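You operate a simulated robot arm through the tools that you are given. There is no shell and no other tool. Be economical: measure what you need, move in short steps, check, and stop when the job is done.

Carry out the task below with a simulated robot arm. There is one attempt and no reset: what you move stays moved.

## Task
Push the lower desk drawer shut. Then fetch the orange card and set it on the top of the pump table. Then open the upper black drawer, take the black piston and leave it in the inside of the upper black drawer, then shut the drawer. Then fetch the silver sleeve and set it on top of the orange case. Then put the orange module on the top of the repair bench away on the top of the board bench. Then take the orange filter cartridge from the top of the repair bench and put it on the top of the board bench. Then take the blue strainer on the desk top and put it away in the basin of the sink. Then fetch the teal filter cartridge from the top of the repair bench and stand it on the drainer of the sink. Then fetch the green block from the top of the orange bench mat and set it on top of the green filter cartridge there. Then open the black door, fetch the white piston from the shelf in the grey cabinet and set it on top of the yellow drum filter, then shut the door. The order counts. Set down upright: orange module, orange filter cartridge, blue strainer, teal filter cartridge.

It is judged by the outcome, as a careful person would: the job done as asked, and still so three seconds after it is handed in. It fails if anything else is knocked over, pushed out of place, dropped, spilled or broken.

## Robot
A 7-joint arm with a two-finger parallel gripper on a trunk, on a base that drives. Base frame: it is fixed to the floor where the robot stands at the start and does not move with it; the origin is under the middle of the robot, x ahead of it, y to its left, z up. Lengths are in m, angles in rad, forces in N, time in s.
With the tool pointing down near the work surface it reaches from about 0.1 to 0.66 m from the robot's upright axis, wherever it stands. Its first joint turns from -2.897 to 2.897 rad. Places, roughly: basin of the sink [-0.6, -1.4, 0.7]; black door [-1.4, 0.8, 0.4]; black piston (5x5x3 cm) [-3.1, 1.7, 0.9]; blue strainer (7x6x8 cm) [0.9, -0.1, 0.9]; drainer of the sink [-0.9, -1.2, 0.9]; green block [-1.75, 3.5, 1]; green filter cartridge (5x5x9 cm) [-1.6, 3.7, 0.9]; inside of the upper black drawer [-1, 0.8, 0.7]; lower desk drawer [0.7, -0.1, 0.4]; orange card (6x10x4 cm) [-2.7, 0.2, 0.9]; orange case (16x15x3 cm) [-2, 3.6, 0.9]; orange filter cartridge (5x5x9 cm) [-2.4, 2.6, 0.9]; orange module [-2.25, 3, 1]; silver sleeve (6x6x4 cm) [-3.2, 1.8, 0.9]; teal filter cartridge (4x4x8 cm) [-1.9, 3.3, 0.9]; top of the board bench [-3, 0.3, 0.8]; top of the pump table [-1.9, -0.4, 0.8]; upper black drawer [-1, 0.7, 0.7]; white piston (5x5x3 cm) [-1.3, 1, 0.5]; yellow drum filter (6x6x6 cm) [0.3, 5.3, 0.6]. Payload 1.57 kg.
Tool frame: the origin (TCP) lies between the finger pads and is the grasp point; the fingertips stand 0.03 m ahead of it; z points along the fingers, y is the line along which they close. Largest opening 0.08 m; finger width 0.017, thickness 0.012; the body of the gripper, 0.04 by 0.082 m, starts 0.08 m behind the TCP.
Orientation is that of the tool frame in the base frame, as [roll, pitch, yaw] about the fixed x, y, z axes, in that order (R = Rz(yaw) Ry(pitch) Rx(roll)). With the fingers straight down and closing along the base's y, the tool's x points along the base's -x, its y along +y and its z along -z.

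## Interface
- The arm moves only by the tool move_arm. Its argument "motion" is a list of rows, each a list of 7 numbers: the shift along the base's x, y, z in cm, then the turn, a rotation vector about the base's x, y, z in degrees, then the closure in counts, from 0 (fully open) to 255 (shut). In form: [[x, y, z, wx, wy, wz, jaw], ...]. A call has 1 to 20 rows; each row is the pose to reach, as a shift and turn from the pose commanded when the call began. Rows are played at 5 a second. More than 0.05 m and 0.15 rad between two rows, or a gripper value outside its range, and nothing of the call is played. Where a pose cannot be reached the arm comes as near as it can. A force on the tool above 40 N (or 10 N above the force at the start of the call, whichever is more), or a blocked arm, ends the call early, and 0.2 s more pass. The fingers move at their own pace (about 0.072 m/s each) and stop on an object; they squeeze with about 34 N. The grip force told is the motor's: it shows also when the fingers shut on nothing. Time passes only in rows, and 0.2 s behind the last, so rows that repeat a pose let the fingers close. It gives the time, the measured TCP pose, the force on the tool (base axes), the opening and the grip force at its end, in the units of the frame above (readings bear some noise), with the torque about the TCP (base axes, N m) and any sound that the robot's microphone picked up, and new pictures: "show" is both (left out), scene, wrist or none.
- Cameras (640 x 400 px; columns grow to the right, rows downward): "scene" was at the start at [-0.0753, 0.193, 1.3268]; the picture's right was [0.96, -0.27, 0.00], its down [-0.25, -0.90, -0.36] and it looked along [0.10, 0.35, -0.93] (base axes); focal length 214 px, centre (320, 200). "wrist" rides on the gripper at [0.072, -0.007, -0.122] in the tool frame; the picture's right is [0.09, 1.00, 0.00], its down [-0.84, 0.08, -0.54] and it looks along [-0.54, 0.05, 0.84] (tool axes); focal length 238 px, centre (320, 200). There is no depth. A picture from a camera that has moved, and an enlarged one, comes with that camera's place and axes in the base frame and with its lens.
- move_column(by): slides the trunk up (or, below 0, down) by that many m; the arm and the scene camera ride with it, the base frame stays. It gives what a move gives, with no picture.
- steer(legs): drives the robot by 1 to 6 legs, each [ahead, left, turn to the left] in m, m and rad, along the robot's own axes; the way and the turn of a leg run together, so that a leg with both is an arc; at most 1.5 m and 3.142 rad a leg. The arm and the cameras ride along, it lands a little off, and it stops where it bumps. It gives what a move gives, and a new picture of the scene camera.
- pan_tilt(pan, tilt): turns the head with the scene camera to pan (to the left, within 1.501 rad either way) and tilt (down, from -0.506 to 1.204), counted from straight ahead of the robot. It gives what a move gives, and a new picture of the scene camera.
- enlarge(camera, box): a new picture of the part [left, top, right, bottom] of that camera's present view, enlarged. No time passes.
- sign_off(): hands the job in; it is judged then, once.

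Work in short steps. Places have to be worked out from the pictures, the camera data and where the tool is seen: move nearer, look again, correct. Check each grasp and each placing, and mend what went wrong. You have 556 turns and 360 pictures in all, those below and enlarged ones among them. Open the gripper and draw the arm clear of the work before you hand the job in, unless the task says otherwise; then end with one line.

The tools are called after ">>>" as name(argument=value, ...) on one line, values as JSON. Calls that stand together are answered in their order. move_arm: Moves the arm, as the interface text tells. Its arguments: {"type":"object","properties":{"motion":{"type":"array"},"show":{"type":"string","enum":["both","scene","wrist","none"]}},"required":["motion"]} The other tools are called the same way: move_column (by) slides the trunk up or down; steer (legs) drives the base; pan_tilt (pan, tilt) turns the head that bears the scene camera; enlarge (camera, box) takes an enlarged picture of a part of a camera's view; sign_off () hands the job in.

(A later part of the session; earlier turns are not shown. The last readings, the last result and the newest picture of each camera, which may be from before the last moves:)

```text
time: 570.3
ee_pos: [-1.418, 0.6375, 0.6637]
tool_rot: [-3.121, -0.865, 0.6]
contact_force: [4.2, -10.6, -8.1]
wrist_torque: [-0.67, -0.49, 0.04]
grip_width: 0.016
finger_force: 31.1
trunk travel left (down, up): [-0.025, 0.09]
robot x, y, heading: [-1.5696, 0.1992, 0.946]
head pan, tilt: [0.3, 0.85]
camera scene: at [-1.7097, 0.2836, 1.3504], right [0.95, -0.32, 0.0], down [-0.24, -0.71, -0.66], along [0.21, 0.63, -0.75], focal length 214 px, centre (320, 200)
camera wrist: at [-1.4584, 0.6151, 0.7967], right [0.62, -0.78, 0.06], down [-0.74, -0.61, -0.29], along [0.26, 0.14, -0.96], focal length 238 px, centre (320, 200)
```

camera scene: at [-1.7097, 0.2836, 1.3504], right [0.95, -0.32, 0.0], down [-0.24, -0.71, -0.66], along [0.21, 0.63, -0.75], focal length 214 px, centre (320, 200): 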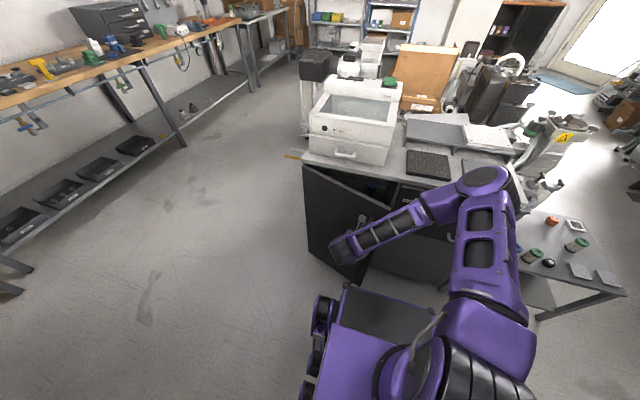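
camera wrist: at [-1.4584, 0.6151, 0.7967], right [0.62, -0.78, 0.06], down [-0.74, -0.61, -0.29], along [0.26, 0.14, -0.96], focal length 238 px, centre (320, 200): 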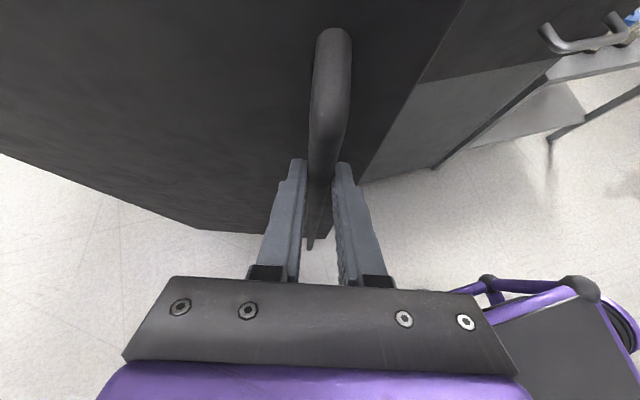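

The door follows nicely (about 20° open). I continue the arc.

>>> move_arm(motion=[[-1.2, -0.6, 0, 0, 0, -2, 255], [-2.5, -1.1, 0, 0, 0, -4, 255], [-3.8, -1.6, 0, 0, 0, -6, 255], [-5.1, -2.1, 0, 0, 0, -8, 255], [-6.4, -2.4, 0, 0, 0, -10, 255], [-7.8, -2.7, 0, 0, 0, -12, 255], [-9.1, -3, 0, 0, 0, -14, 255], [-10.5, -3.2, 0, 0, 0, -16, 255], [-11.9, -3.3, 0, 0, 0, -18, 255], [-13.2, -3.4, 0, 0, 0, -20, 255]])

```text
time: 570.8
ee_pos: [-1.4289, 0.6333, 0.6711]
tool_rot: [-3.103, -0.854, 0.556]
contact_force: [-4.9, 9.3, -15.3]
wrist_torque: [-0.48, -0.36, 0.26]
grip_width: 0.0162
finger_force: 32.0
out of reach, approached as far as the arm can: row 1, 2
trunk travel left (down, up): [-0.025, 0.09]
robot x, y, heading: [-1.5685, 0.2044, 0.95]
head pan, tilt: [0.3, 0.85]
stopped in row 2: the force on the tool passed its limit at 60 N (the readings are from after the stop); the commanded pose is now the measured one
camera scene: at [-1.7104, 0.2852, 1.3505], right [0.95, -0.32, 0.0], down [-0.24, -0.71, -0.66], along [0.21, 0.63, -0.75], focal length 214 px, centre (320, 200)
camera wrist: at [-1.4682, 0.6106, 0.8041], right [0.6, -0.8, 0.04], down [-0.76, -0.59, -0.28], along [0.25, 0.13, -0.96], focal length 238 px, centre (320, 200)
```

scene: 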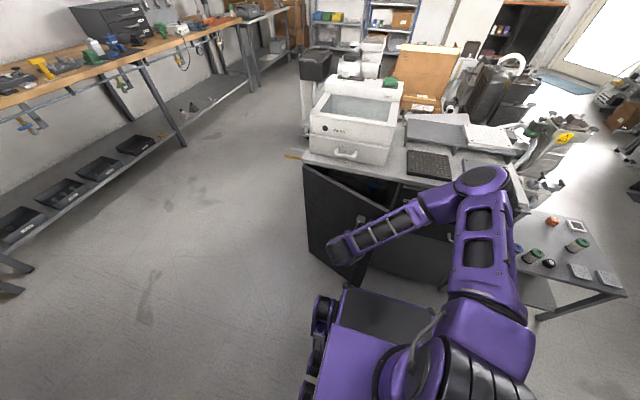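
wrist: 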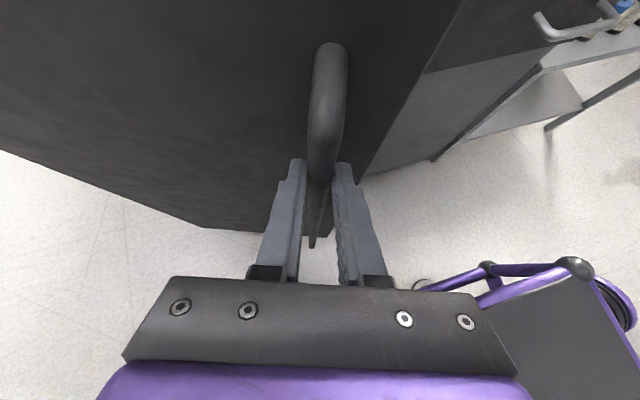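

The arm is at its near limit. I release the bar, back off, then sweep the door from inside with a finger.

>>> move_arm(motion=[[0, 0, 0, 0, 0, 0, 90], [0, 0, 0, 0, 0, 0, 60], [-1, -0.7, 1.5, 0, 0, 0, 60], [-2, -1.3, 3, 0, 0, 0, 60], [-3, -2, 5, -4, 3, 0, 60], [-3.5, -2.3, 8, -8, 6, 0, 60], [-3.5, -2.3, 12, -12, 9, 0, 60], [-3.5, -2.3, 16, -16, 12, 0, 60]])

```text
time: 572.6
ee_pos: [-1.4615, 0.6087, 0.8339]
tool_rot: [3.037, -0.528, 0.646]
contact_force: [0.7, 1.0, 0.5]
wrist_torque: [0.01, 0.0, 0.02]
grip_width: 0.0612
finger_force: 0.2
trunk travel left (down, up): [-0.025, 0.09]
robot x, y, heading: [-1.5681, 0.1999, 0.95]
head pan, tilt: [0.3, 0.85]
camera scene: at [-1.7102, 0.284, 1.3504], right [0.95, -0.32, 0.0], down [-0.24, -0.71, -0.66], along [0.21, 0.63, -0.75], focal length 214 px, centre (320, 200)
camera wrist: at [-1.4732, 0.6248, 0.972], right [0.62, -0.77, 0.14], down [-0.78, -0.62, 0.05], along [0.05, -0.14, -0.99], focal length 238 px, centre (320, 200)
```

scene: 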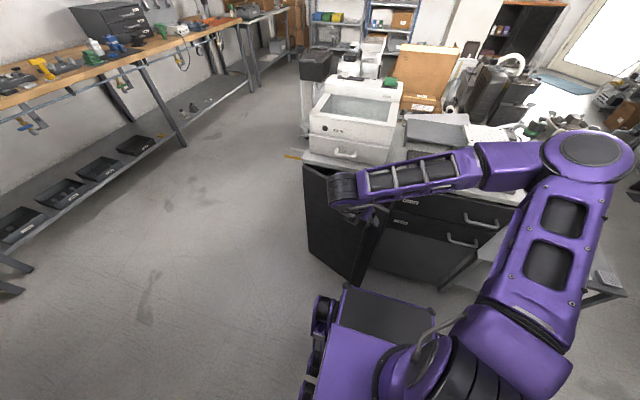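
wrist: 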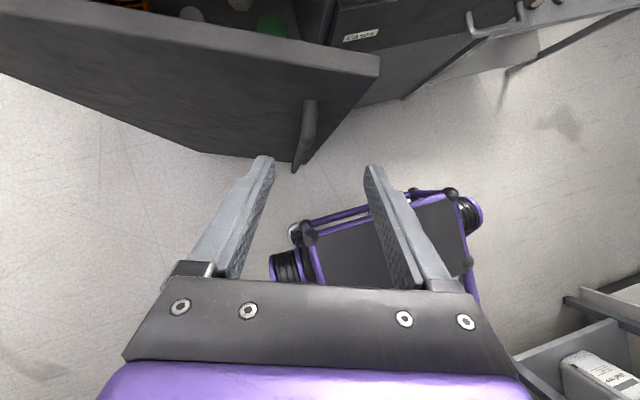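

The door is ajar. I straighten the tool and raise it.

>>> move_arm(motion=[[0, 0, 3, -3.4, 7, 0, 120], [0, 0, 6, -6.7, 13.9, 0, 200], [0, 0, 9, -10, 20.8, 0, 255], [0, 0, 12, -13.4, 27.8, 0, 255]], show="none")

>>> steer(legs=[[0, -0.2, 0]])

```text
time: 573.6
ee_pos: [-1.4631, 0.6097, 0.9538]
tool_rot: [3.138, 0.003, 0.623]
contact_force: [-1.0, -0.6, -0.2]
wrist_torque: [-0.04, 0.0, -0.01]
grip_width: 0.0001
finger_force: 21.2
trunk travel left (down, up): [-0.025, 0.09]
robot x, y, heading: [-1.5702, 0.2045, 0.952]
head pan, tilt: [0.3, 0.85]
```

```text
time: 576.1
ee_pos: [-1.3011, 0.4935, 0.9537]
tool_rot: [3.138, 0.001, 0.618]
contact_force: [-0.2, -0.1, -0.9]
wrist_torque: [-0.05, -0.02, -0.01]
grip_width: 0.0
finger_force: 22.0
trunk travel left (down, up): [-0.025, 0.09]
robot x, y, heading: [-1.4097, 0.0872, 0.947]
head pan, tilt: [0.3, 0.85]
camera scene: at [-1.5494, 0.1685, 1.3505], right [0.95, -0.32, 0.0], down [-0.24, -0.71, -0.66], along [0.21, 0.63, -0.75], focal length 214 px, centre (320, 200)
```

scene: 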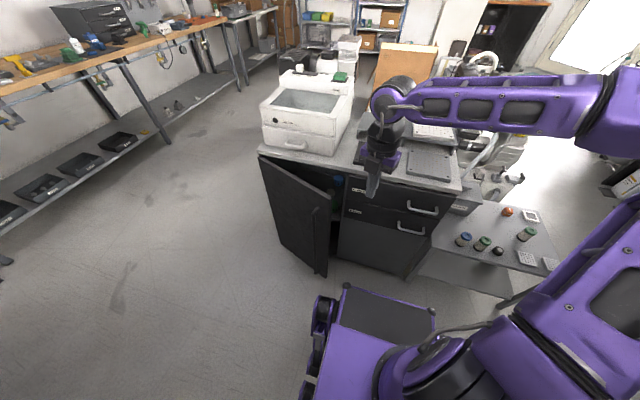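

The door edge is at room (-1.476, -0.265). I bring the closed fingers over the gap and lower them inside.

>>> move_arm(motion=[[-0.7, 4.4, 0, 0, 0, 4, 255], [-1.4, 8.8, 0, 0, 0, 8, 255], [-2.1, 13.2, 0, 0, 0, 12, 255], [-2.8, 17.6, 0, 0, 0, 16, 255], [-3.5, 21.9, 0, 0, 0, 18.6, 255], [-3.5, 21.9, -4, 0, 0, 18.6, 255], [-3.5, 21.9, -8, 0, 0, 18.6, 255]])

```text
time: 577.8
ee_pos: [-1.3076, 0.6562, 0.9134]
tool_rot: [3.14, -0.001, 0.942]
contact_force: [-0.1, -1.7, -0.6]
wrist_torque: [0.0, -0.01, 0.02]
grip_width: 0.0
finger_force: 21.5
out of reach, approached as far as the arm can: row 4, 5, 6, 7
trunk travel left (down, up): [-0.025, 0.09]
robot x, y, heading: [-1.4075, 0.0877, 0.947]
head pan, tilt: [0.3, 0.85]
camera scene: at [-1.5493, 0.1687, 1.3505], right [0.95, -0.32, 0.0], down [-0.24, -0.71, -0.66], along [0.21, 0.63, -0.75], focal length 214 px, centre (320, 200)
camera wrist: at [-1.2713, 0.7175, 1.0334], right [0.86, -0.51, 0.0], down [-0.43, -0.72, 0.54], along [-0.27, -0.47, -0.84], focal length 238 px, centre (320, 200)
```

scene: 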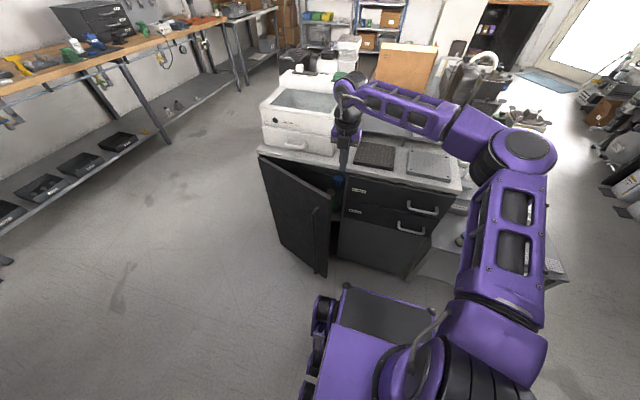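
wrist: 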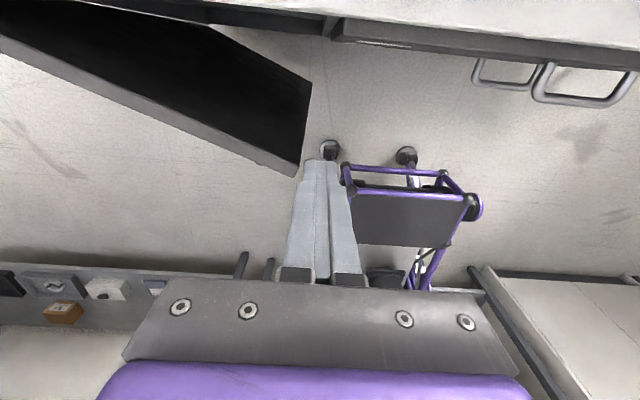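

Left reach is limited, as the arm seems mounted to the right of centre. It will be better to face room -X with the cabinet on my right. I bring the arm back first.

>>> move_arm(motion=[[2.6, -3.5, 2, 0, 0, -5, 255], [5.2, -7, 4, 0, 0, -10, 255], [7.8, -10.5, 6, 0, 0, -15, 255], [10.4, -14, 8, 0, 0, -20, 255], [13, -17.6, 10, 0, 0, -25, 255], [15.5, -21, 12, 0, 0, -30, 255]], show="none")

>>> steer(legs=[[0, -0.1, 0], [0, 0, 1.571]])

>>> pan_tilt(pan=-0.9, tilt=0.8)

```text
time: 579.1
ee_pos: [-1.1553, 0.4457, 1.0337]
tool_rot: [3.138, 0.0, 0.419]
contact_force: [0.1, 0.4, -0.8]
wrist_torque: [-0.05, 0.02, 0.03]
grip_width: 0.0
finger_force: 21.3
trunk travel left (down, up): [-0.025, 0.09]
robot x, y, heading: [-1.4091, 0.0878, 0.952]
head pan, tilt: [0.3, 0.85]
```

```text
time: 584.7
ee_pos: [-1.6865, 0.2775, 1.0334]
tool_rot: [3.137, 0.002, 2.001]
contact_force: [0.5, 0.4, -0.1]
wrist_torque: [-0.02, 0.0, 0.01]
grip_width: 0.0
finger_force: 21.3
trunk travel left (down, up): [-0.025, 0.09]
robot x, y, heading: [-1.3254, 0.0302, 2.527]
head pan, tilt: [0.3, 0.85]
camera scene: at [-1.4078, -0.1153, 1.3505], right [0.31, 0.95, 0.0], down [0.71, -0.23, -0.66], along [-0.63, 0.2, -0.75], focal length 214 px, centre (320, 200)
```

scene: 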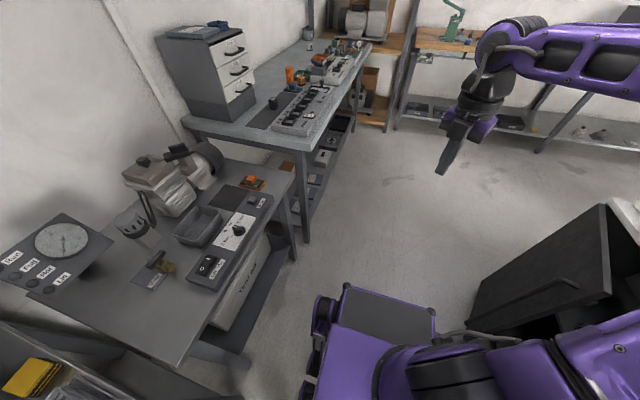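

```text
time: 586.1
ee_pos: [-1.6877, 0.2763, 1.0343]
tool_rot: [3.137, -0.002, 2.001]
contact_force: [0.6, 0.3, -0.1]
wrist_torque: [0.03, 0.04, 0.02]
grip_width: 0.0001
finger_force: 21.2
trunk travel left (down, up): [-0.025, 0.09]
robot x, y, heading: [-1.3232, 0.025, 2.531]
head pan, tilt: [-0.901, 0.799]
camera scene: at [-1.3381, -0.0589, 1.3545], right [1.0, 0.06, 0.0], down [0.04, -0.72, -0.7], along [-0.04, 0.7, -0.72], focal length 214 px, centre (320, 200)
```

scene: 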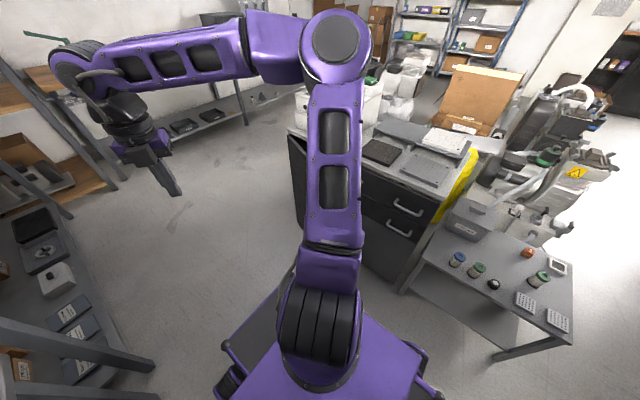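

>>> steer(legs=[[-0.05, -0.11, -0.015]])

>>> pan_tilt(pan=-0.2, tilt=0.9)

```text
time: 587.9
ee_pos: [-1.5804, 0.3428, 1.0337]
tool_rot: [3.139, 0.002, 1.985]
contact_force: [-0.6, 0.4, 0.2]
wrist_torque: [0.0, 0.01, -0.01]
grip_width: 0.0
finger_force: 21.1
trunk travel left (down, up): [-0.025, 0.09]
robot x, y, heading: [-1.2199, 0.09, 2.511]
head pan, tilt: [-0.901, 0.799]
camera scene: at [-1.2351, 0.0016, 1.3545], right [1.0, 0.04, 0.0], down [0.03, -0.72, -0.7], along [-0.03, 0.7, -0.72], focal length 214 px, centre (320, 200)
```

scene: 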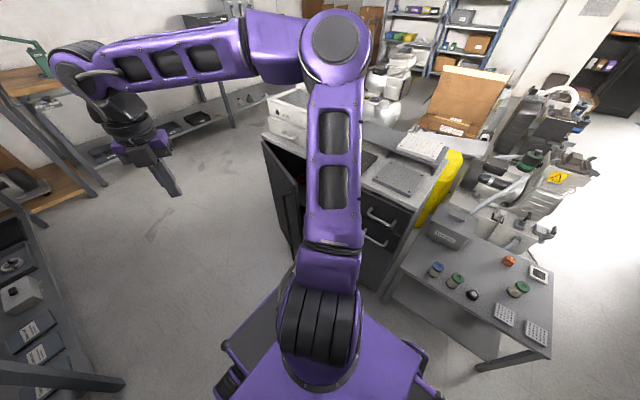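

```text
time: 588.9
ee_pos: [-1.5795, 0.3426, 1.0337]
tool_rot: [3.139, 0.001, 1.985]
contact_force: [-0.6, 0.3, -0.9]
wrist_torque: [-0.02, 0.02, 0.0]
grip_width: 0.0
finger_force: 21.1
trunk travel left (down, up): [-0.025, 0.09]
robot x, y, heading: [-1.2192, 0.0891, 2.515]
head pan, tilt: [-0.201, 0.901]
camera scene: at [-1.2826, -0.0232, 1.3466], right [0.74, 0.67, 0.0], down [0.53, -0.58, -0.62], along [-0.42, 0.46, -0.78], focal length 214 px, centre (320, 200)
```

scene: 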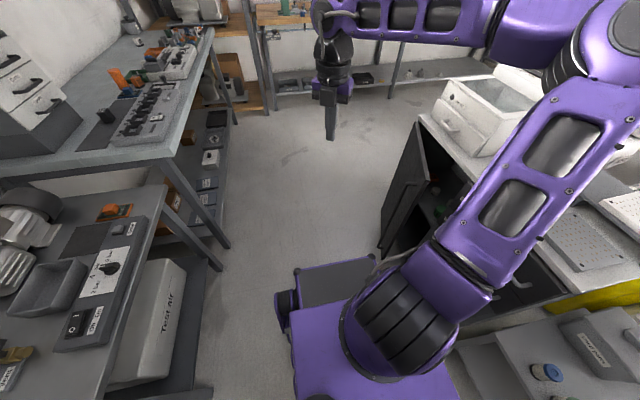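

Now the door and its gap are in clear view. The door edge is at room (-1.447, -0.287). I move the closed fingers over the gap at (-1.47, -0.205).

>>> move_arm(motion=[[2.7, 3.5, 0, 0, 0, -6, 255], [5.4, 7, 0, 0, 0, -12, 255], [8.1, 10.6, 0, 0, 0, -18, 255], [10.7, 14.1, 0, 0, 0, -24, 255], [13.4, 17.6, 0, 0, 0, -30, 255], [16.1, 21.2, 0, 0, 0, -36, 255], [18.8, 24.7, 0, 0, 0, -42, 255], [21.5, 28.2, 0, 0, 0, -48, 255], [24.2, 31.7, 0, 0, 0, -54, 255], [26.8, 35.2, 0, 0, 0, -59.6, 255]])

```text
time: 591.1
ee_pos: [-1.3106, 0.6953, 1.0348]
tool_rot: [3.139, 0.0, 0.942]
contact_force: [0.3, -0.7, 0.8]
wrist_torque: [0.05, 0.02, -0.01]
grip_width: 0.0001
finger_force: 21.6
trunk travel left (down, up): [-0.025, 0.09]
robot x, y, heading: [-1.2199, 0.0877, 2.515]
head pan, tilt: [-0.201, 0.901]
camera scene: at [-1.2828, -0.0234, 1.3466], right [0.74, 0.67, 0.0], down [0.53, -0.58, -0.62], along [-0.42, 0.46, -0.78], focal length 214 px, centre (320, 200)
camera wrist: at [-1.2738, 0.7568, 1.1546], right [0.86, -0.51, 0.0], down [-0.43, -0.72, 0.54], along [-0.27, -0.47, -0.84], focal length 238 px, centre (320, 200)
```

scene: 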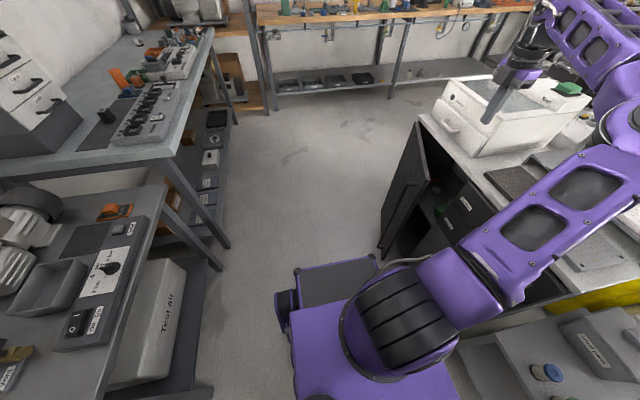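
wrist: 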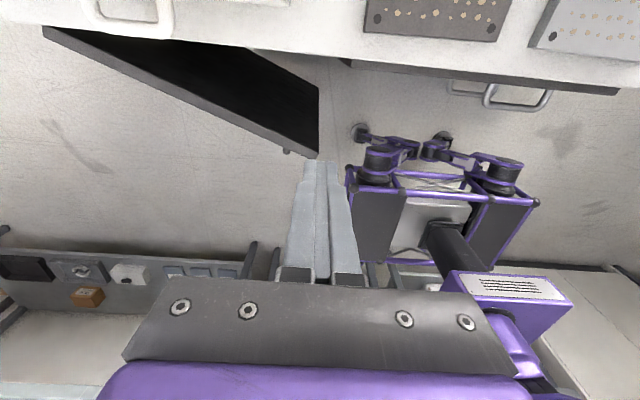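

The fingers need to go about 3 cm further left to hook behind the door. I shift and lower into the gap.

>>> move_arm(motion=[[-1.3, 0.8, -3, 0, 0, 0, 255], [-2.6, 1.6, -7, 0, 0, 0, 255], [-2.6, 1.6, -11, 0, 0, 0, 255], [-2.6, 1.6, -15, 0, 0, 0, 255], [-2.6, 1.6, -19, 0, 0, 0, 255], [-2.6, 1.6, -23, 0, 0, 0, 255], [-2.6, 1.6, -27, 0, 0, 0, 255]])

```text
time: 592.7
ee_pos: [-1.337, 0.7103, 0.7637]
tool_rot: [3.14, -0.001, 0.944]
contact_force: [-1.1, -0.2, 1.2]
wrist_torque: [0.03, 0.0, 0.03]
grip_width: 0.0002
finger_force: 21.5
trunk travel left (down, up): [-0.025, 0.09]
robot x, y, heading: [-1.2214, 0.0905, 2.513]
head pan, tilt: [-0.201, 0.901]
camera scene: at [-1.2827, -0.0234, 1.3466], right [0.74, 0.67, 0.0], down [0.53, -0.58, -0.62], along [-0.42, 0.46, -0.78], focal length 214 px, centre (320, 200)
camera wrist: at [-1.3008, 0.7723, 0.8838], right [0.86, -0.51, 0.0], down [-0.43, -0.72, 0.54], along [-0.27, -0.47, -0.84], focal length 238 px, centre (320, 200)
```

scene: 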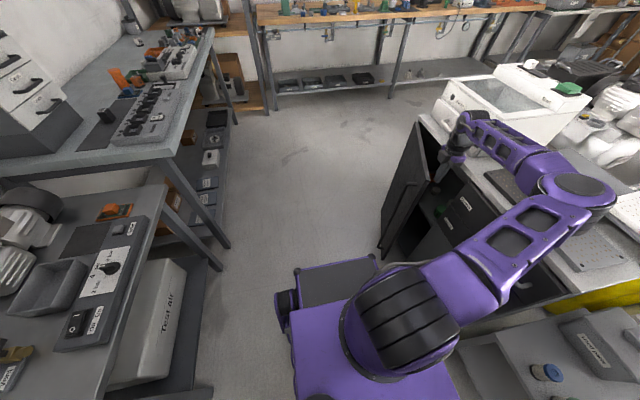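
wrist: 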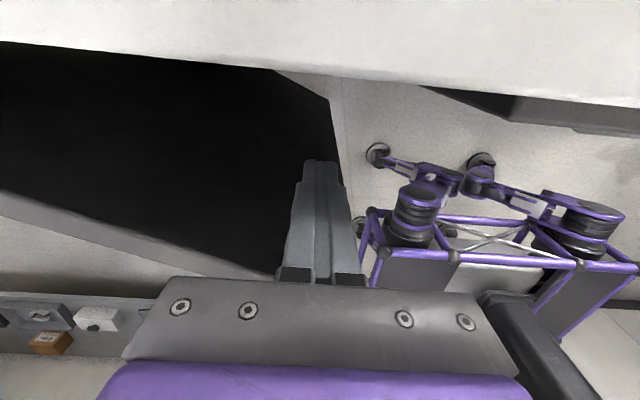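

The fingers are inside, behind the door. I sweep outward along an arc to swing the door open.

>>> move_arm(motion=[[-2.8, -1.4, 0, 0, 0, 0, 255], [-5.6, -2.8, 0, 0, 0, 0, 255], [-8, -4.2, 0, 0, 0, 0, 255], [-10.4, -5.5, 0, 0, 0, 0, 255], [-12.9, -6.4, 0, 0, 0, 0, 255], [-15.5, -7.2, 0, 0, 0, 0, 255], [-18.1, -7.7, 0, 0, 0, 0, 255], [-20.8, -8.1, 0, 0, 0, 0, 255], [-22.8, -8.1, 0, 0, 0, 0, 255], [-24.5, -8.2, 0, 0, 0, 0, 255]])

```text
time: 594.9
ee_pos: [-1.5831, 0.6289, 0.7638]
tool_rot: [3.139, 0.0, 0.945]
contact_force: [1.0, 0.1, 0.1]
wrist_torque: [-0.01, 0.02, -0.01]
grip_width: 0.0
finger_force: 21.9
trunk travel left (down, up): [-0.025, 0.09]
robot x, y, heading: [-1.2214, 0.0892, 2.507]
head pan, tilt: [-0.201, 0.901]
camera scene: at [-1.2826, -0.0232, 1.3466], right [0.74, 0.67, 0.0], down [0.53, -0.58, -0.62], along [-0.42, 0.46, -0.78], focal length 214 px, centre (320, 200)
camera wrist: at [-1.5461, 0.6909, 0.8843], right [0.86, -0.51, 0.0], down [-0.43, -0.72, 0.54], along [-0.27, -0.47, -0.84], focal length 238 px, centre (320, 200)
```

scene: 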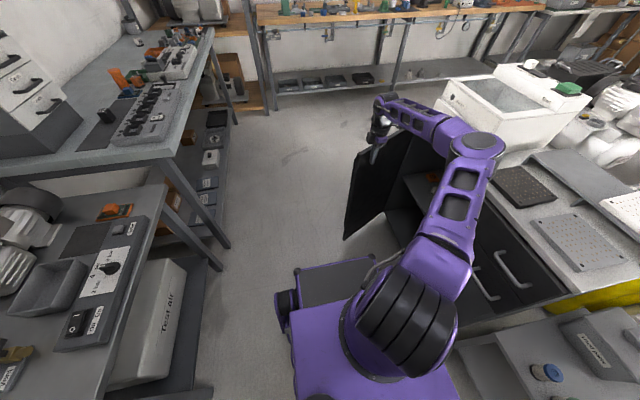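
wrist: 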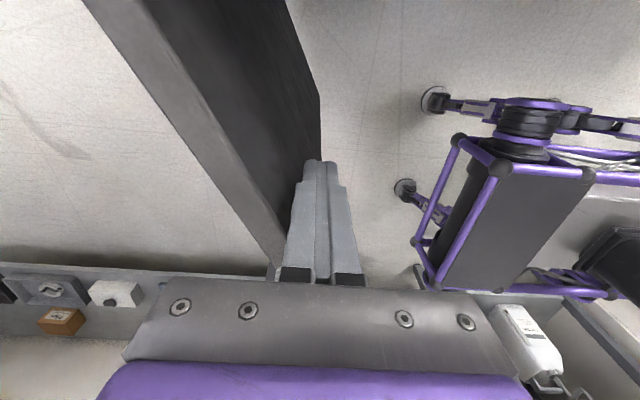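

The door is about 60° open. I drive forward slowly to push it past 90°.

>>> steer(legs=[[0.2, 0, 0]])

```text
time: 596.6
ee_pos: [-1.7382, 0.7418, 0.7619]
tool_rot: [3.117, 0.001, 0.942]
contact_force: [3.5, -4.0, 2.8]
wrist_torque: [0.17, 0.12, -0.03]
grip_width: 0.0001
finger_force: 20.9
trunk travel left (down, up): [-0.025, 0.09]
robot x, y, heading: [-1.3832, 0.2034, 2.51]
head pan, tilt: [-0.201, 0.901]
stopped in leg 1: the force on the tool passed its limit at 49 N (the readings are from after the stop); the commanded pose is now the measured one
camera scene: at [-1.4427, 0.0931, 1.3465], right [0.74, 0.67, 0.0], down [0.53, -0.58, -0.62], along [-0.42, 0.46, -0.78], focal length 214 px, centre (320, 200)
```

scene: 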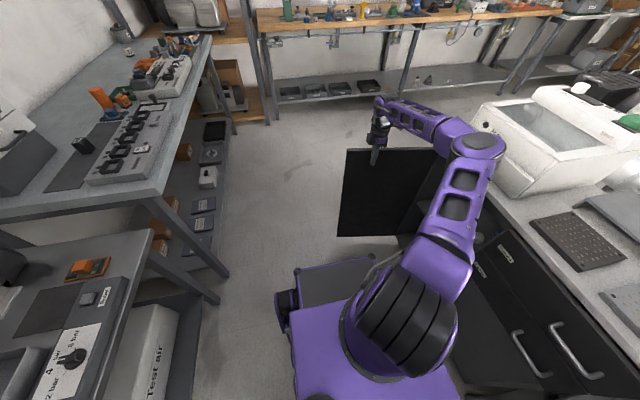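

The door is open to about 95° (its stop). I draw the finger back and up, and edge the base forward beside the opening.

>>> move_arm(motion=[[2, -1.4, 0, 0, 0, 0, 255], [4.5, -3.2, 2, 0, 0, 0, 255], [7.5, -5.4, 5, 0, 0, 0, 200], [10, -7.2, 8, 0, 0, 0, 100], [12, -8.7, 11, 0, 0, 0, 40]], show="none")

>>> steer(legs=[[0.1, -0.03, 0]])

```text
time: 597.8
ee_pos: [-1.6173, 0.6547, 0.8737]
tool_rot: [3.119, 0.001, 0.942]
contact_force: [0.7, 0.8, -0.6]
wrist_torque: [-0.03, 0.0, 0.02]
grip_width: 0.0676
finger_force: 0.1
trunk travel left (down, up): [-0.025, 0.09]
robot x, y, heading: [-1.3815, 0.206, 2.509]
head pan, tilt: [-0.201, 0.901]
```

```text
time: 599.0
ee_pos: [-1.6811, 0.738, 0.8722]
tool_rot: [3.119, 0.003, 0.942]
contact_force: [-0.3, 0.1, -0.7]
wrist_torque: [0.0, 0.01, 0.0]
grip_width: 0.0673
finger_force: 0.0
trunk travel left (down, up): [-0.025, 0.09]
robot x, y, heading: [-1.4476, 0.2875, 2.513]
head pan, tilt: [-0.201, 0.901]
camera scene: at [-1.5054, 0.1759, 1.3466], right [0.74, 0.67, 0.0], down [0.53, -0.58, -0.62], along [-0.42, 0.46, -0.78], focal length 214 px, centre (320, 200)
```

scene: 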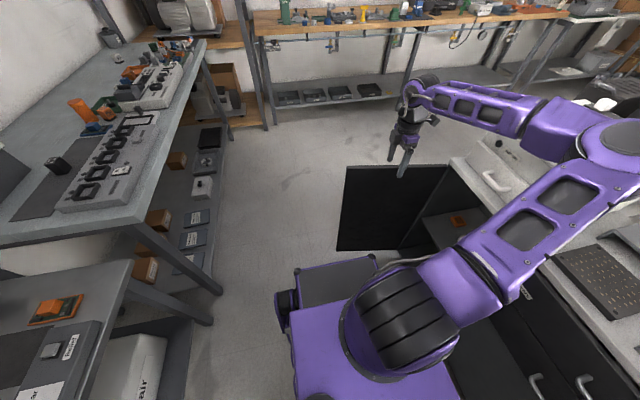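

Now I tilt the tool to point into the cabinet, with the camera on top, for a look inside.

>>> move_arm(motion=[[2.1, -0.5, -1, 6.1, -4.4, 0, 50], [4.1, -0.9, -2, 12.2, -8.8, 0, 50], [6.2, -1.4, -4, 18.2, -13.2, 0, 50], [8.3, -1.8, -6, 24.3, -17.6, 0, 50], [10.3, -2.3, -8, 30.4, -22, 0, 50], [12.4, -2.7, -10, 36.5, -26.4, 0, 50], [14.4, -3.2, -12, 42.5, -30.8, 0, 50], [16.5, -3.7, -14, 48.6, -35.2, 0, 50]])

```text
time: 600.8
ee_pos: [-1.5151, 0.6998, 0.7328]
tool_rot: [3.122, -1.046, 0.941]
contact_force: [-0.2, -0.6, -0.2]
wrist_torque: [-0.04, -0.01, -0.02]
grip_width: 0.0642
finger_force: 0.0
trunk travel left (down, up): [-0.025, 0.09]
robot x, y, heading: [-1.446, 0.2838, 2.511]
head pan, tilt: [-0.201, 0.901]
camera scene: at [-1.5056, 0.1758, 1.3467], right [0.74, 0.67, 0.0], down [0.53, -0.58, -0.62], along [-0.42, 0.46, -0.78], focal length 214 px, centre (320, 200)
camera wrist: at [-1.5637, 0.649, 0.8551], right [0.82, -0.56, 0.09], down [-0.47, -0.76, -0.45], along [0.32, 0.33, -0.89], focal length 238 px, centre (320, 200)
```

scene: 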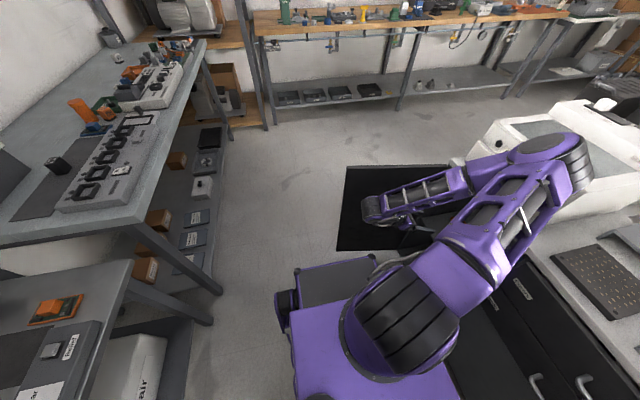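
wrist: 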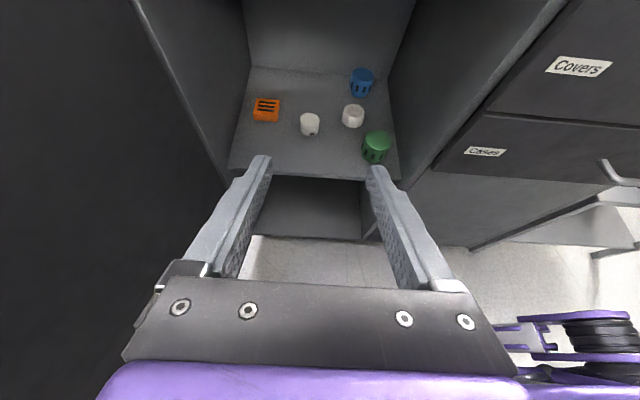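

>>> enlarge(camera="wrist", box=[220, 50, 420, 190])

```text
2.86 times, centred on (320, 120) of wrist
camera zoom: at [-1.5637, 0.649, 0.8551], right [0.82, -0.56, 0.09], down [-0.47, -0.76, -0.45], along [0.32, 0.33, -0.89], focal length 681 px, centre (320, 429)
```

zoom: 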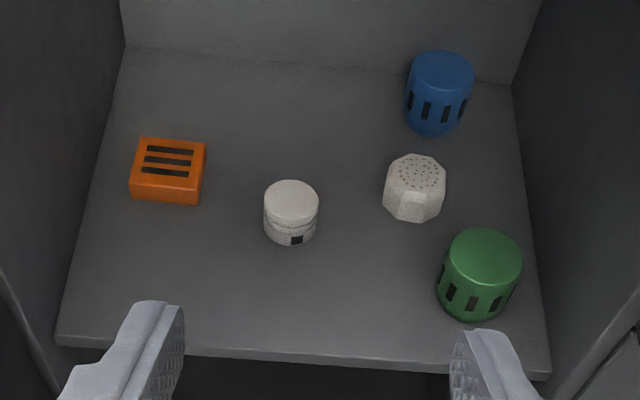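

The white piston is the grooved one in the middle (left of the octagonal white part). I move nearer for a second sighting.

>>> move_arm(motion=[[1.5, 2, -3, 0, 0, 0, 40], [2.9, 4, -6, 0, 0, 0, 40], [4.4, 6, -8.5, 0, 0, 0, 40], [5.8, 8.1, -11, 0, 0, 0, 40]], show="wrist")

```text
time: 601.8
ee_pos: [-1.4584, 0.7822, 0.6225]
tool_rot: [3.12, -1.046, 0.944]
contact_force: [-0.1, -0.1, -0.1]
wrist_torque: [0.01, -0.02, 0.0]
grip_width: 0.0673
finger_force: 0.1
trunk travel left (down, up): [-0.025, 0.09]
robot x, y, heading: [-1.4453, 0.2855, 2.513]
head pan, tilt: [-0.201, 0.901]
camera wrist: at [-1.5067, 0.7312, 0.7441], right [0.82, -0.56, 0.09], down [-0.47, -0.76, -0.45], along [0.32, 0.33, -0.89], focal length 238 px, centre (320, 200)
```

wrist: 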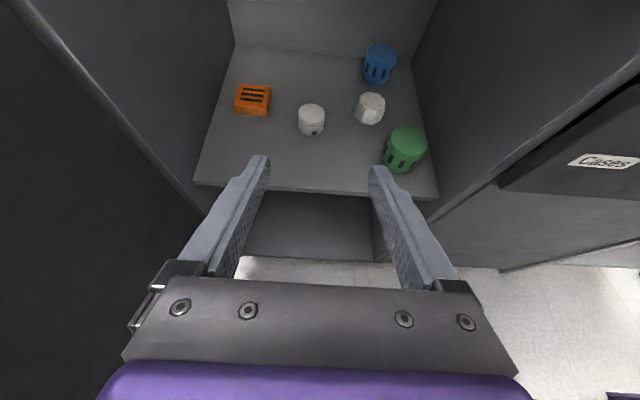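

>>> move_arm(motion=[[0.6, 1.1, -4, 1.4, -1, 0, 30], [1.2, 2.2, -8, 2.7, -2, 0, 20], [1.9, 3.4, -11, 4, -2.9, 0, 0], [2.9, 5.3, -12.5, 4, -2.9, 0, 0]])

```text
time: 602.8
ee_pos: [-1.435, 0.8334, 0.6311]
tool_rot: [3.121, -1.131, 0.942]
contact_force: [-0.5, 0.0, 0.3]
wrist_torque: [0.01, -0.02, 0.0]
grip_width: 0.0801
finger_force: 0.0
out of reach, approached as far as the arm can: row 1, 2, 3, 4
trunk travel left (down, up): [-0.025, 0.09]
robot x, y, heading: [-1.4477, 0.289, 2.513]
head pan, tilt: [-0.201, 0.901]
camera scene: at [-1.5056, 0.176, 1.3466], right [0.74, 0.67, 0.0], down [0.53, -0.58, -0.62], along [-0.42, 0.46, -0.78], focal length 214 px, centre (320, 200)
camera wrist: at [-1.489, 0.774, 0.7454], right [0.82, -0.57, 0.09], down [-0.44, -0.73, -0.53], along [0.37, 0.39, -0.85], focal length 238 px, centre (320, 200)
```

scene: 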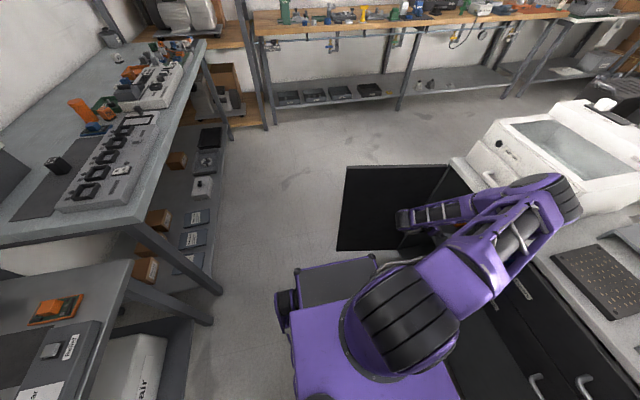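
wrist: 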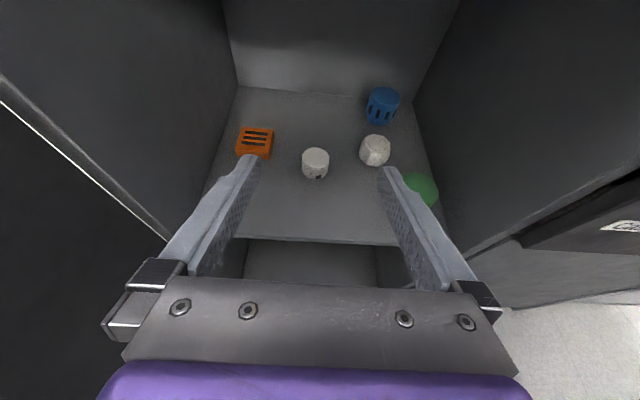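

Triangulating three views: piston at room (-1.646, 0.012), top z≈0.46. The arm cannot go lower this close in, so I move deeper first and then lower.

>>> move_arm(motion=[[1.9, 2.6, 0, 0, 0, 0, 0], [3.8, 5.2, 0, 0, 0, 0, 0], [5.8, 8, -1, 0, 0, 0, 0], [7.3, 10.1, -4, 0, 0, 0, 0], [7.6, 10.5, -7, 0, 0, 0, 0]])

```text
time: 604.0
ee_pos: [-1.3618, 0.9258, 0.6342]
tool_rot: [3.12, -1.132, 0.942]
contact_force: [0.9, -0.1, 0.5]
wrist_torque: [0.01, 0.02, 0.0]
grip_width: 0.0798
finger_force: 0.2
out of reach, approached as far as the arm can: row 3, 4, 5
trunk travel left (down, up): [-0.025, 0.09]
robot x, y, heading: [-1.4421, 0.2851, 2.509]
head pan, tilt: [-0.201, 0.901]
camera scene: at [-1.5055, 0.176, 1.3466], right [0.74, 0.67, 0.0], down [0.53, -0.58, -0.62], along [-0.42, 0.46, -0.78], focal length 214 px, centre (320, 200)
camera wrist: at [-1.4152, 0.8665, 0.75], right [0.82, -0.57, 0.09], down [-0.45, -0.73, -0.53], along [0.37, 0.39, -0.85], focal length 238 px, centre (320, 200)
```

scene: 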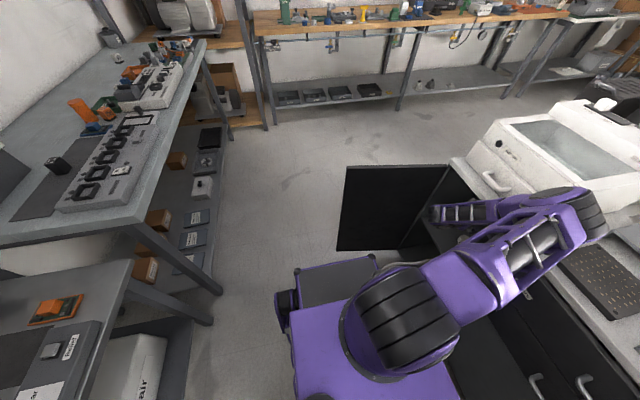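
wrist: 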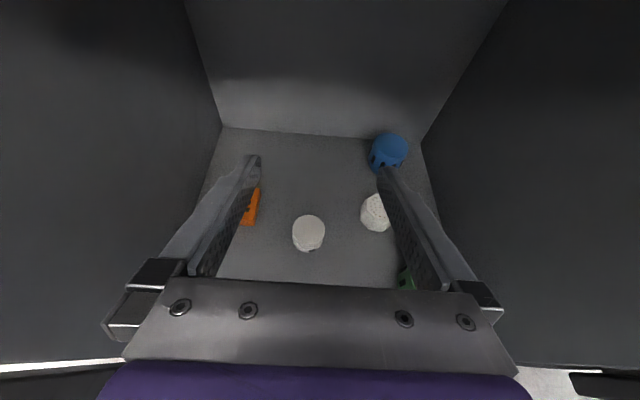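

The steep wrist angle limits the height. I back out, reduce the tilt to 40°, go low outside, and then enter.

>>> move_arm(motion=[[-2.3, -3.2, 0, 0, 0, 0, 0], [-4.7, -6.5, 0, 0, 0, 0, 0], [-7, -9.7, 0, 0, 0, 0, 0], [-9.4, -13, 0, 0, 0, 0, 0], [-12.3, -17, 0, -5, 3.6, 0, 0], [-12.3, -17, -2, -10, 7.2, 0, 0], [-12.3, -17, -5, -15, 10.8, 0, 0], [-12.3, -17, -8, -20.3, 14.6, 0, 0], [-12.3, -17, -11, -20.3, 14.6, 0, 0], [-12.3, -17, -13.5, -20.3, 14.6, 0, 0]])

```text
time: 606.2
ee_pos: [-1.4883, 0.7606, 0.5541]
tool_rot: [3.117, -0.694, 0.946]
contact_force: [0.0, -0.4, -0.5]
wrist_torque: [0.02, 0.01, -0.02]
grip_width: 0.0799
finger_force: 0.0
out of reach, approached as far as the arm can: row 9, 10
trunk travel left (down, up): [-0.025, 0.09]
robot x, y, heading: [-1.446, 0.287, 2.508]
head pan, tilt: [-0.201, 0.901]
camera scene: at [-1.5055, 0.176, 1.3466], right [0.74, 0.67, 0.0], down [0.53, -0.58, -0.62], along [-0.42, 0.46, -0.78], focal length 214 px, centre (320, 200)
camera wrist: at [-1.5081, 0.7471, 0.6926], right [0.84, -0.54, 0.08], down [-0.53, -0.84, -0.12], along [0.13, 0.06, -0.99], focal length 238 px, centre (320, 200)
```

scene: 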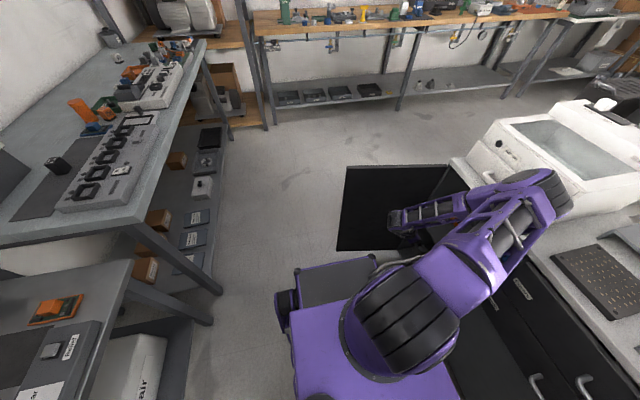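
wrist: 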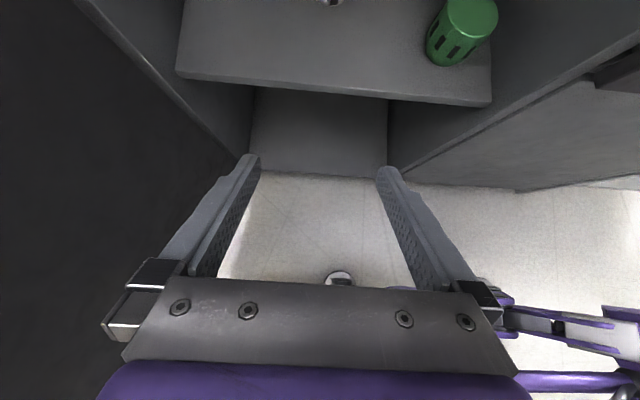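

I lower the trunk the remaining 2.5 cm, then go in at this tilt.

>>> move_column(by=-0.025)

>>> move_arm(motion=[[2.3, 3.2, 0, 0, 0, 0, 0], [4.7, 6.5, 0, 0, 0, 0, 0], [7, 9.7, -1, 0, 0, 0, 0], [8.7, 12, -2, 0, 0, 0, 0]])

```text
time: 606.9
ee_pos: [-1.4874, 0.7597, 0.532]
tool_rot: [3.116, -0.695, 0.944]
contact_force: [0.4, 0.7, 0.1]
wrist_torque: [-0.02, 0.04, 0.0]
grip_width: 0.0801
finger_force: 0.1
trunk travel left (down, up): [0.0, 0.115]
robot x, y, heading: [-1.4453, 0.2864, 2.509]
head pan, tilt: [-0.201, 0.901]
```

```text
time: 607.9
ee_pos: [-1.399, 0.8766, 0.5323]
tool_rot: [3.118, -0.694, 0.946]
contact_force: [-0.3, 0.1, -0.3]
wrist_torque: [0.01, -0.01, 0.03]
grip_width: 0.0801
finger_force: 0.1
out of reach, approached as far as the arm can: row 3, 4
trunk travel left (down, up): [0.0, 0.115]
robot x, y, heading: [-1.4457, 0.2907, 2.509]
head pan, tilt: [-0.201, 0.901]
camera scene: at [-1.5056, 0.176, 1.3216], right [0.74, 0.67, 0.0], down [0.53, -0.58, -0.62], along [-0.42, 0.46, -0.78], focal length 214 px, centre (320, 200)
camera wrist: at [-1.4209, 0.8632, 0.6705], right [0.84, -0.54, 0.08], down [-0.53, -0.84, -0.12], along [0.13, 0.06, -0.99], focal length 238 px, centre (320, 200)
```

scene: 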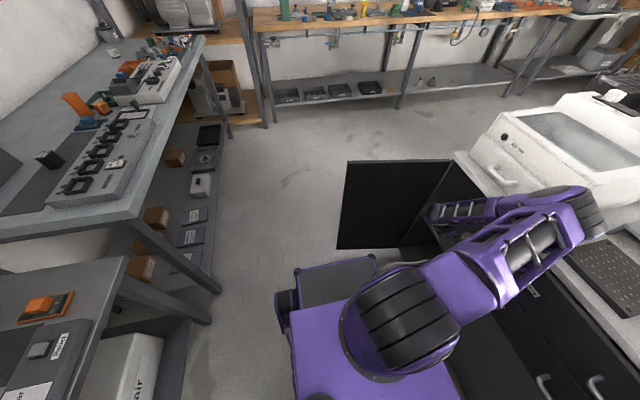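
wrist: 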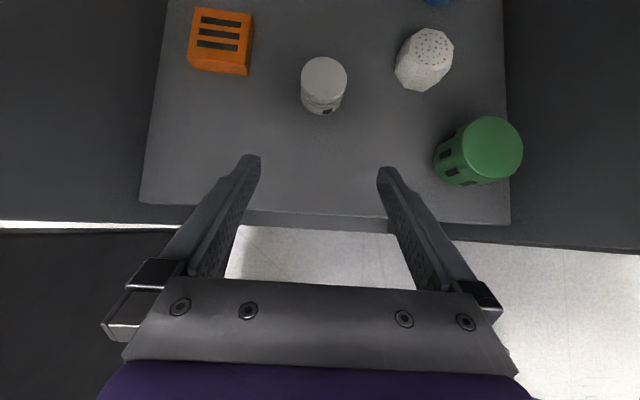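

The wrist height is limited when this close to the arm base. I move the base 10 cm away from the cabinet so the arm can reach lower.

>>> steer(legs=[[0, 0.11, 0]])

>>> move_arm(motion=[[1.5, 2, -1.5, 0, 0, 0, 0], [2.9, 4, -3, 0, 0, 0, 0], [4.4, 6.1, -3, 0, 0, 0, 0], [5.9, 8.1, -3, 0, 0, 0, 0]])

```text
time: 609.6
ee_pos: [-1.4635, 0.7873, 0.5326]
tool_rot: [3.118, -0.696, 0.945]
contact_force: [-0.1, 0.3, -0.2]
wrist_torque: [-0.02, 0.01, 0.02]
grip_width: 0.0802
finger_force: 0.0
trunk travel left (down, up): [0.0, 0.115]
robot x, y, heading: [-1.5091, 0.1965, 2.511]
head pan, tilt: [-0.201, 0.901]
camera scene: at [-1.5695, 0.0883, 1.3216], right [0.74, 0.67, 0.0], down [0.53, -0.58, -0.62], along [-0.42, 0.46, -0.78], focal length 214 px, centre (320, 200)
```

scene: 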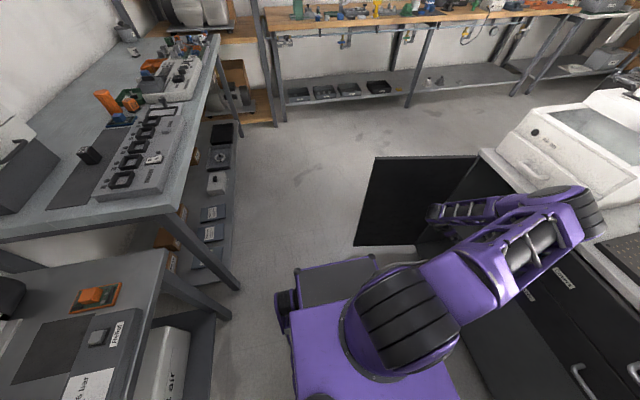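

```text
time: 610.6
ee_pos: [-1.4086, 0.8477, 0.5484]
tool_rot: [3.119, -0.694, 0.944]
contact_force: [-0.7, 0.2, 0.1]
wrist_torque: [-0.01, -0.01, 0.0]
grip_width: 0.0801
finger_force: 0.0
out of reach, approached as far as the arm can: row 1, 2, 3, 4
trunk travel left (down, up): [0.0, 0.115]
robot x, y, heading: [-1.5089, 0.1968, 2.511]
head pan, tilt: [-0.201, 0.901]
camera scene: at [-1.5695, 0.0883, 1.3216], right [0.74, 0.67, 0.0], down [0.53, -0.58, -0.62], along [-0.42, 0.46, -0.78], focal length 214 px, centre (320, 200)
camera wrist: at [-1.4299, 0.8339, 0.6869], right [0.84, -0.54, 0.08], down [-0.53, -0.84, -0.12], along [0.13, 0.06, -0.99], focal length 238 px, centre (320, 200)
```

scene: 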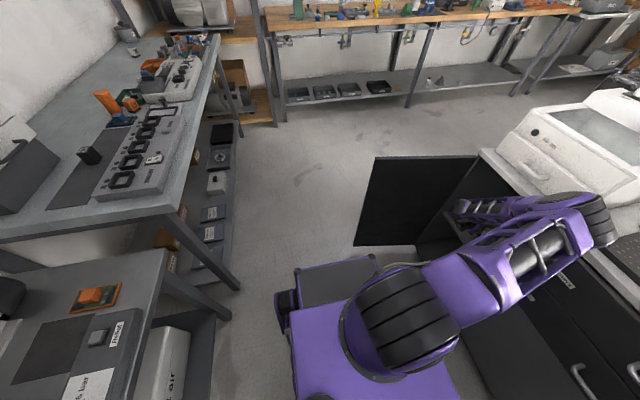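
wrist: 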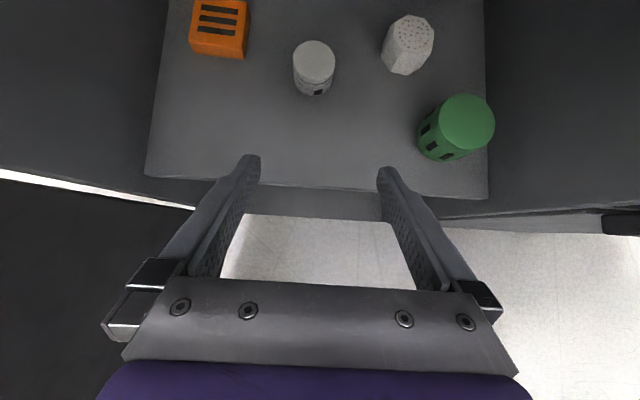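

The elbow has swung out sideways, which limits the height. I withdraw the arm, restore the upright front posture, and approach the cabinet head-on instead.

>>> move_arm(motion=[[-2.3, -3.2, 1, 0, 0, 0, 0], [-4.7, -6.5, 3, 0, 0, 0, 0], [-7, -9.7, 6, -4, 2.9, 0, 0], [-8.8, -12.2, 10, -8, 5.8, 0, 0], [-9.5, -13.2, 14.5, -12.8, 9.2, 0, 0], [-9.5, -13.2, 19, -17.6, 12.7, 0, 0], [-9.5, -13.2, 23.5, -22.4, 16.2, 0, 0], [-9.5, -13.2, 28, -27.2, 19.7, 0, 0], [-9.5, -13.2, 32.5, -32.3, 23.3, 0, 0], [-9.5, -13.2, 37, -32.3, 23.3, 0, 0], [-9.5, -13.2, 41, -32.3, 23.3, 0, 0]])

```text
refused: row 4 steps farther than a row can; nothing moved
```

>>> move_arm(motion=[[-2.3, -3.2, 1, 0, 0, 0, 0], [-4.6, -6.4, 2.5, 0, 0, 0, 0], [-6.6, -9.2, 5, -4, 2.9, 0, 0], [-8.2, -11.4, 8.5, -8, 5.8, 0, 0], [-9.5, -13.2, 12, -12.8, 9.2, 0, 0], [-9.5, -13.2, 16.5, -17.6, 12.7, 0, 0], [-9.5, -13.2, 21, -22.4, 16.2, 0, 0], [-9.5, -13.2, 25.5, -27.2, 19.7, 0, 0], [-9.5, -13.2, 30, -32.3, 23.3, 0, 0], [-9.5, -13.2, 34.5, -32.3, 23.3, 0, 0], [-9.5, -13.2, 39, -32.3, 23.3, 0, 0]])

```text
time: 613.0
ee_pos: [-1.5034, 0.7146, 0.9387]
tool_rot: [3.116, 0.001, 0.944]
contact_force: [0.0, -0.1, -0.7]
wrist_torque: [-0.01, 0.0, -0.04]
grip_width: 0.0799
finger_force: 0.1
trunk travel left (down, up): [0.0, 0.115]
robot x, y, heading: [-1.5133, 0.1991, 2.507]
head pan, tilt: [-0.201, 0.901]
camera scene: at [-1.5694, 0.0885, 1.3216], right [0.74, 0.67, 0.0], down [0.53, -0.58, -0.62], along [-0.42, 0.46, -0.78], focal length 214 px, centre (320, 200)
camera wrist: at [-1.4684, 0.7792, 1.0585], right [0.86, -0.51, 0.02], down [-0.44, -0.71, 0.55], along [-0.26, -0.48, -0.84], focal length 238 px, centre (320, 200)
```

scene: 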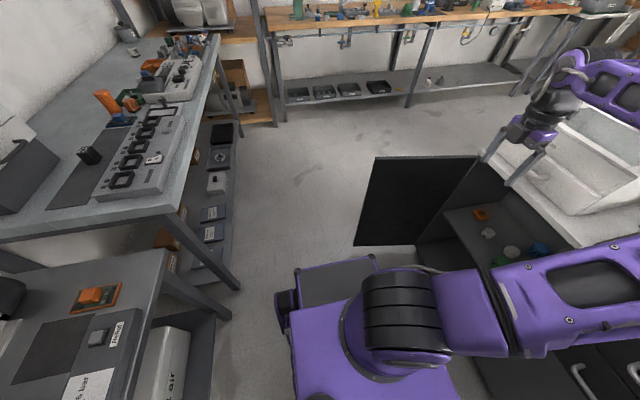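
wrist: 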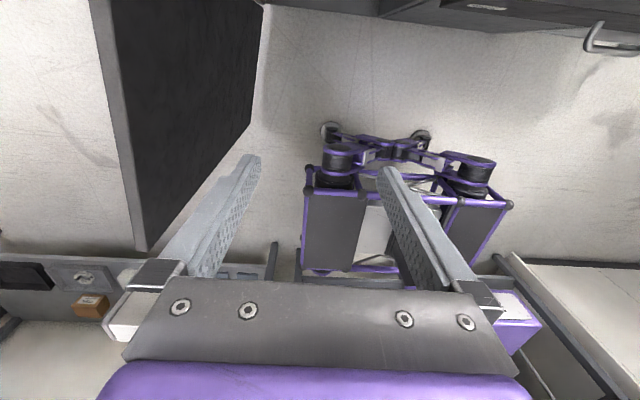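

>>> move_arm(motion=[[-3.7, -0.6, 1.5, 0, 0, 4.5, 0], [-7.5, -2, 3, 0, 0, 9, 0], [-11.3, -3.1, 4.5, 0, 0, 13.5, 0], [-14.8, -5.1, 6, 0, 0, 18, 0], [-18.2, -6.7, 7.5, 0, 0, 22.5, 0], [-21.2, -9.1, 9, 0, 0, 27, 0], [-24.3, -11.3, 10.5, 0, 0, 31.5, 0], [-26.8, -14.1, 12, 0, 0, 36, 0], [-29.3, -16.6, 13.5, 0, 0, 40.5, 0], [-31.6, -19.3, 15, 0, 0, 45, 0], [-33.7, -22.1, 16.5, 0, 0, 49.5, 0], [-36.1, -25.1, 18, 0, 0, 54, 0]], show="scene")

```text
time: 615.6
ee_pos: [-1.865, 0.4621, 1.1197]
tool_rot: [3.117, 0.002, 1.888]
contact_force: [0.3, 0.0, -0.2]
wrist_torque: [-0.02, 0.05, 0.0]
grip_width: 0.0798
finger_force: 0.0
trunk travel left (down, up): [0.0, 0.115]
robot x, y, heading: [-1.5079, 0.2001, 2.514]
head pan, tilt: [-0.201, 0.901]
camera scene: at [-1.5693, 0.0885, 1.3216], right [0.74, 0.67, 0.0], down [0.53, -0.58, -0.62], along [-0.42, 0.46, -0.78], focal length 214 px, centre (320, 200)
```

scene: 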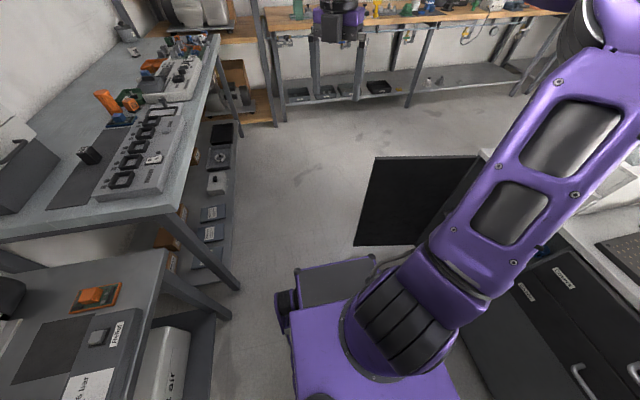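

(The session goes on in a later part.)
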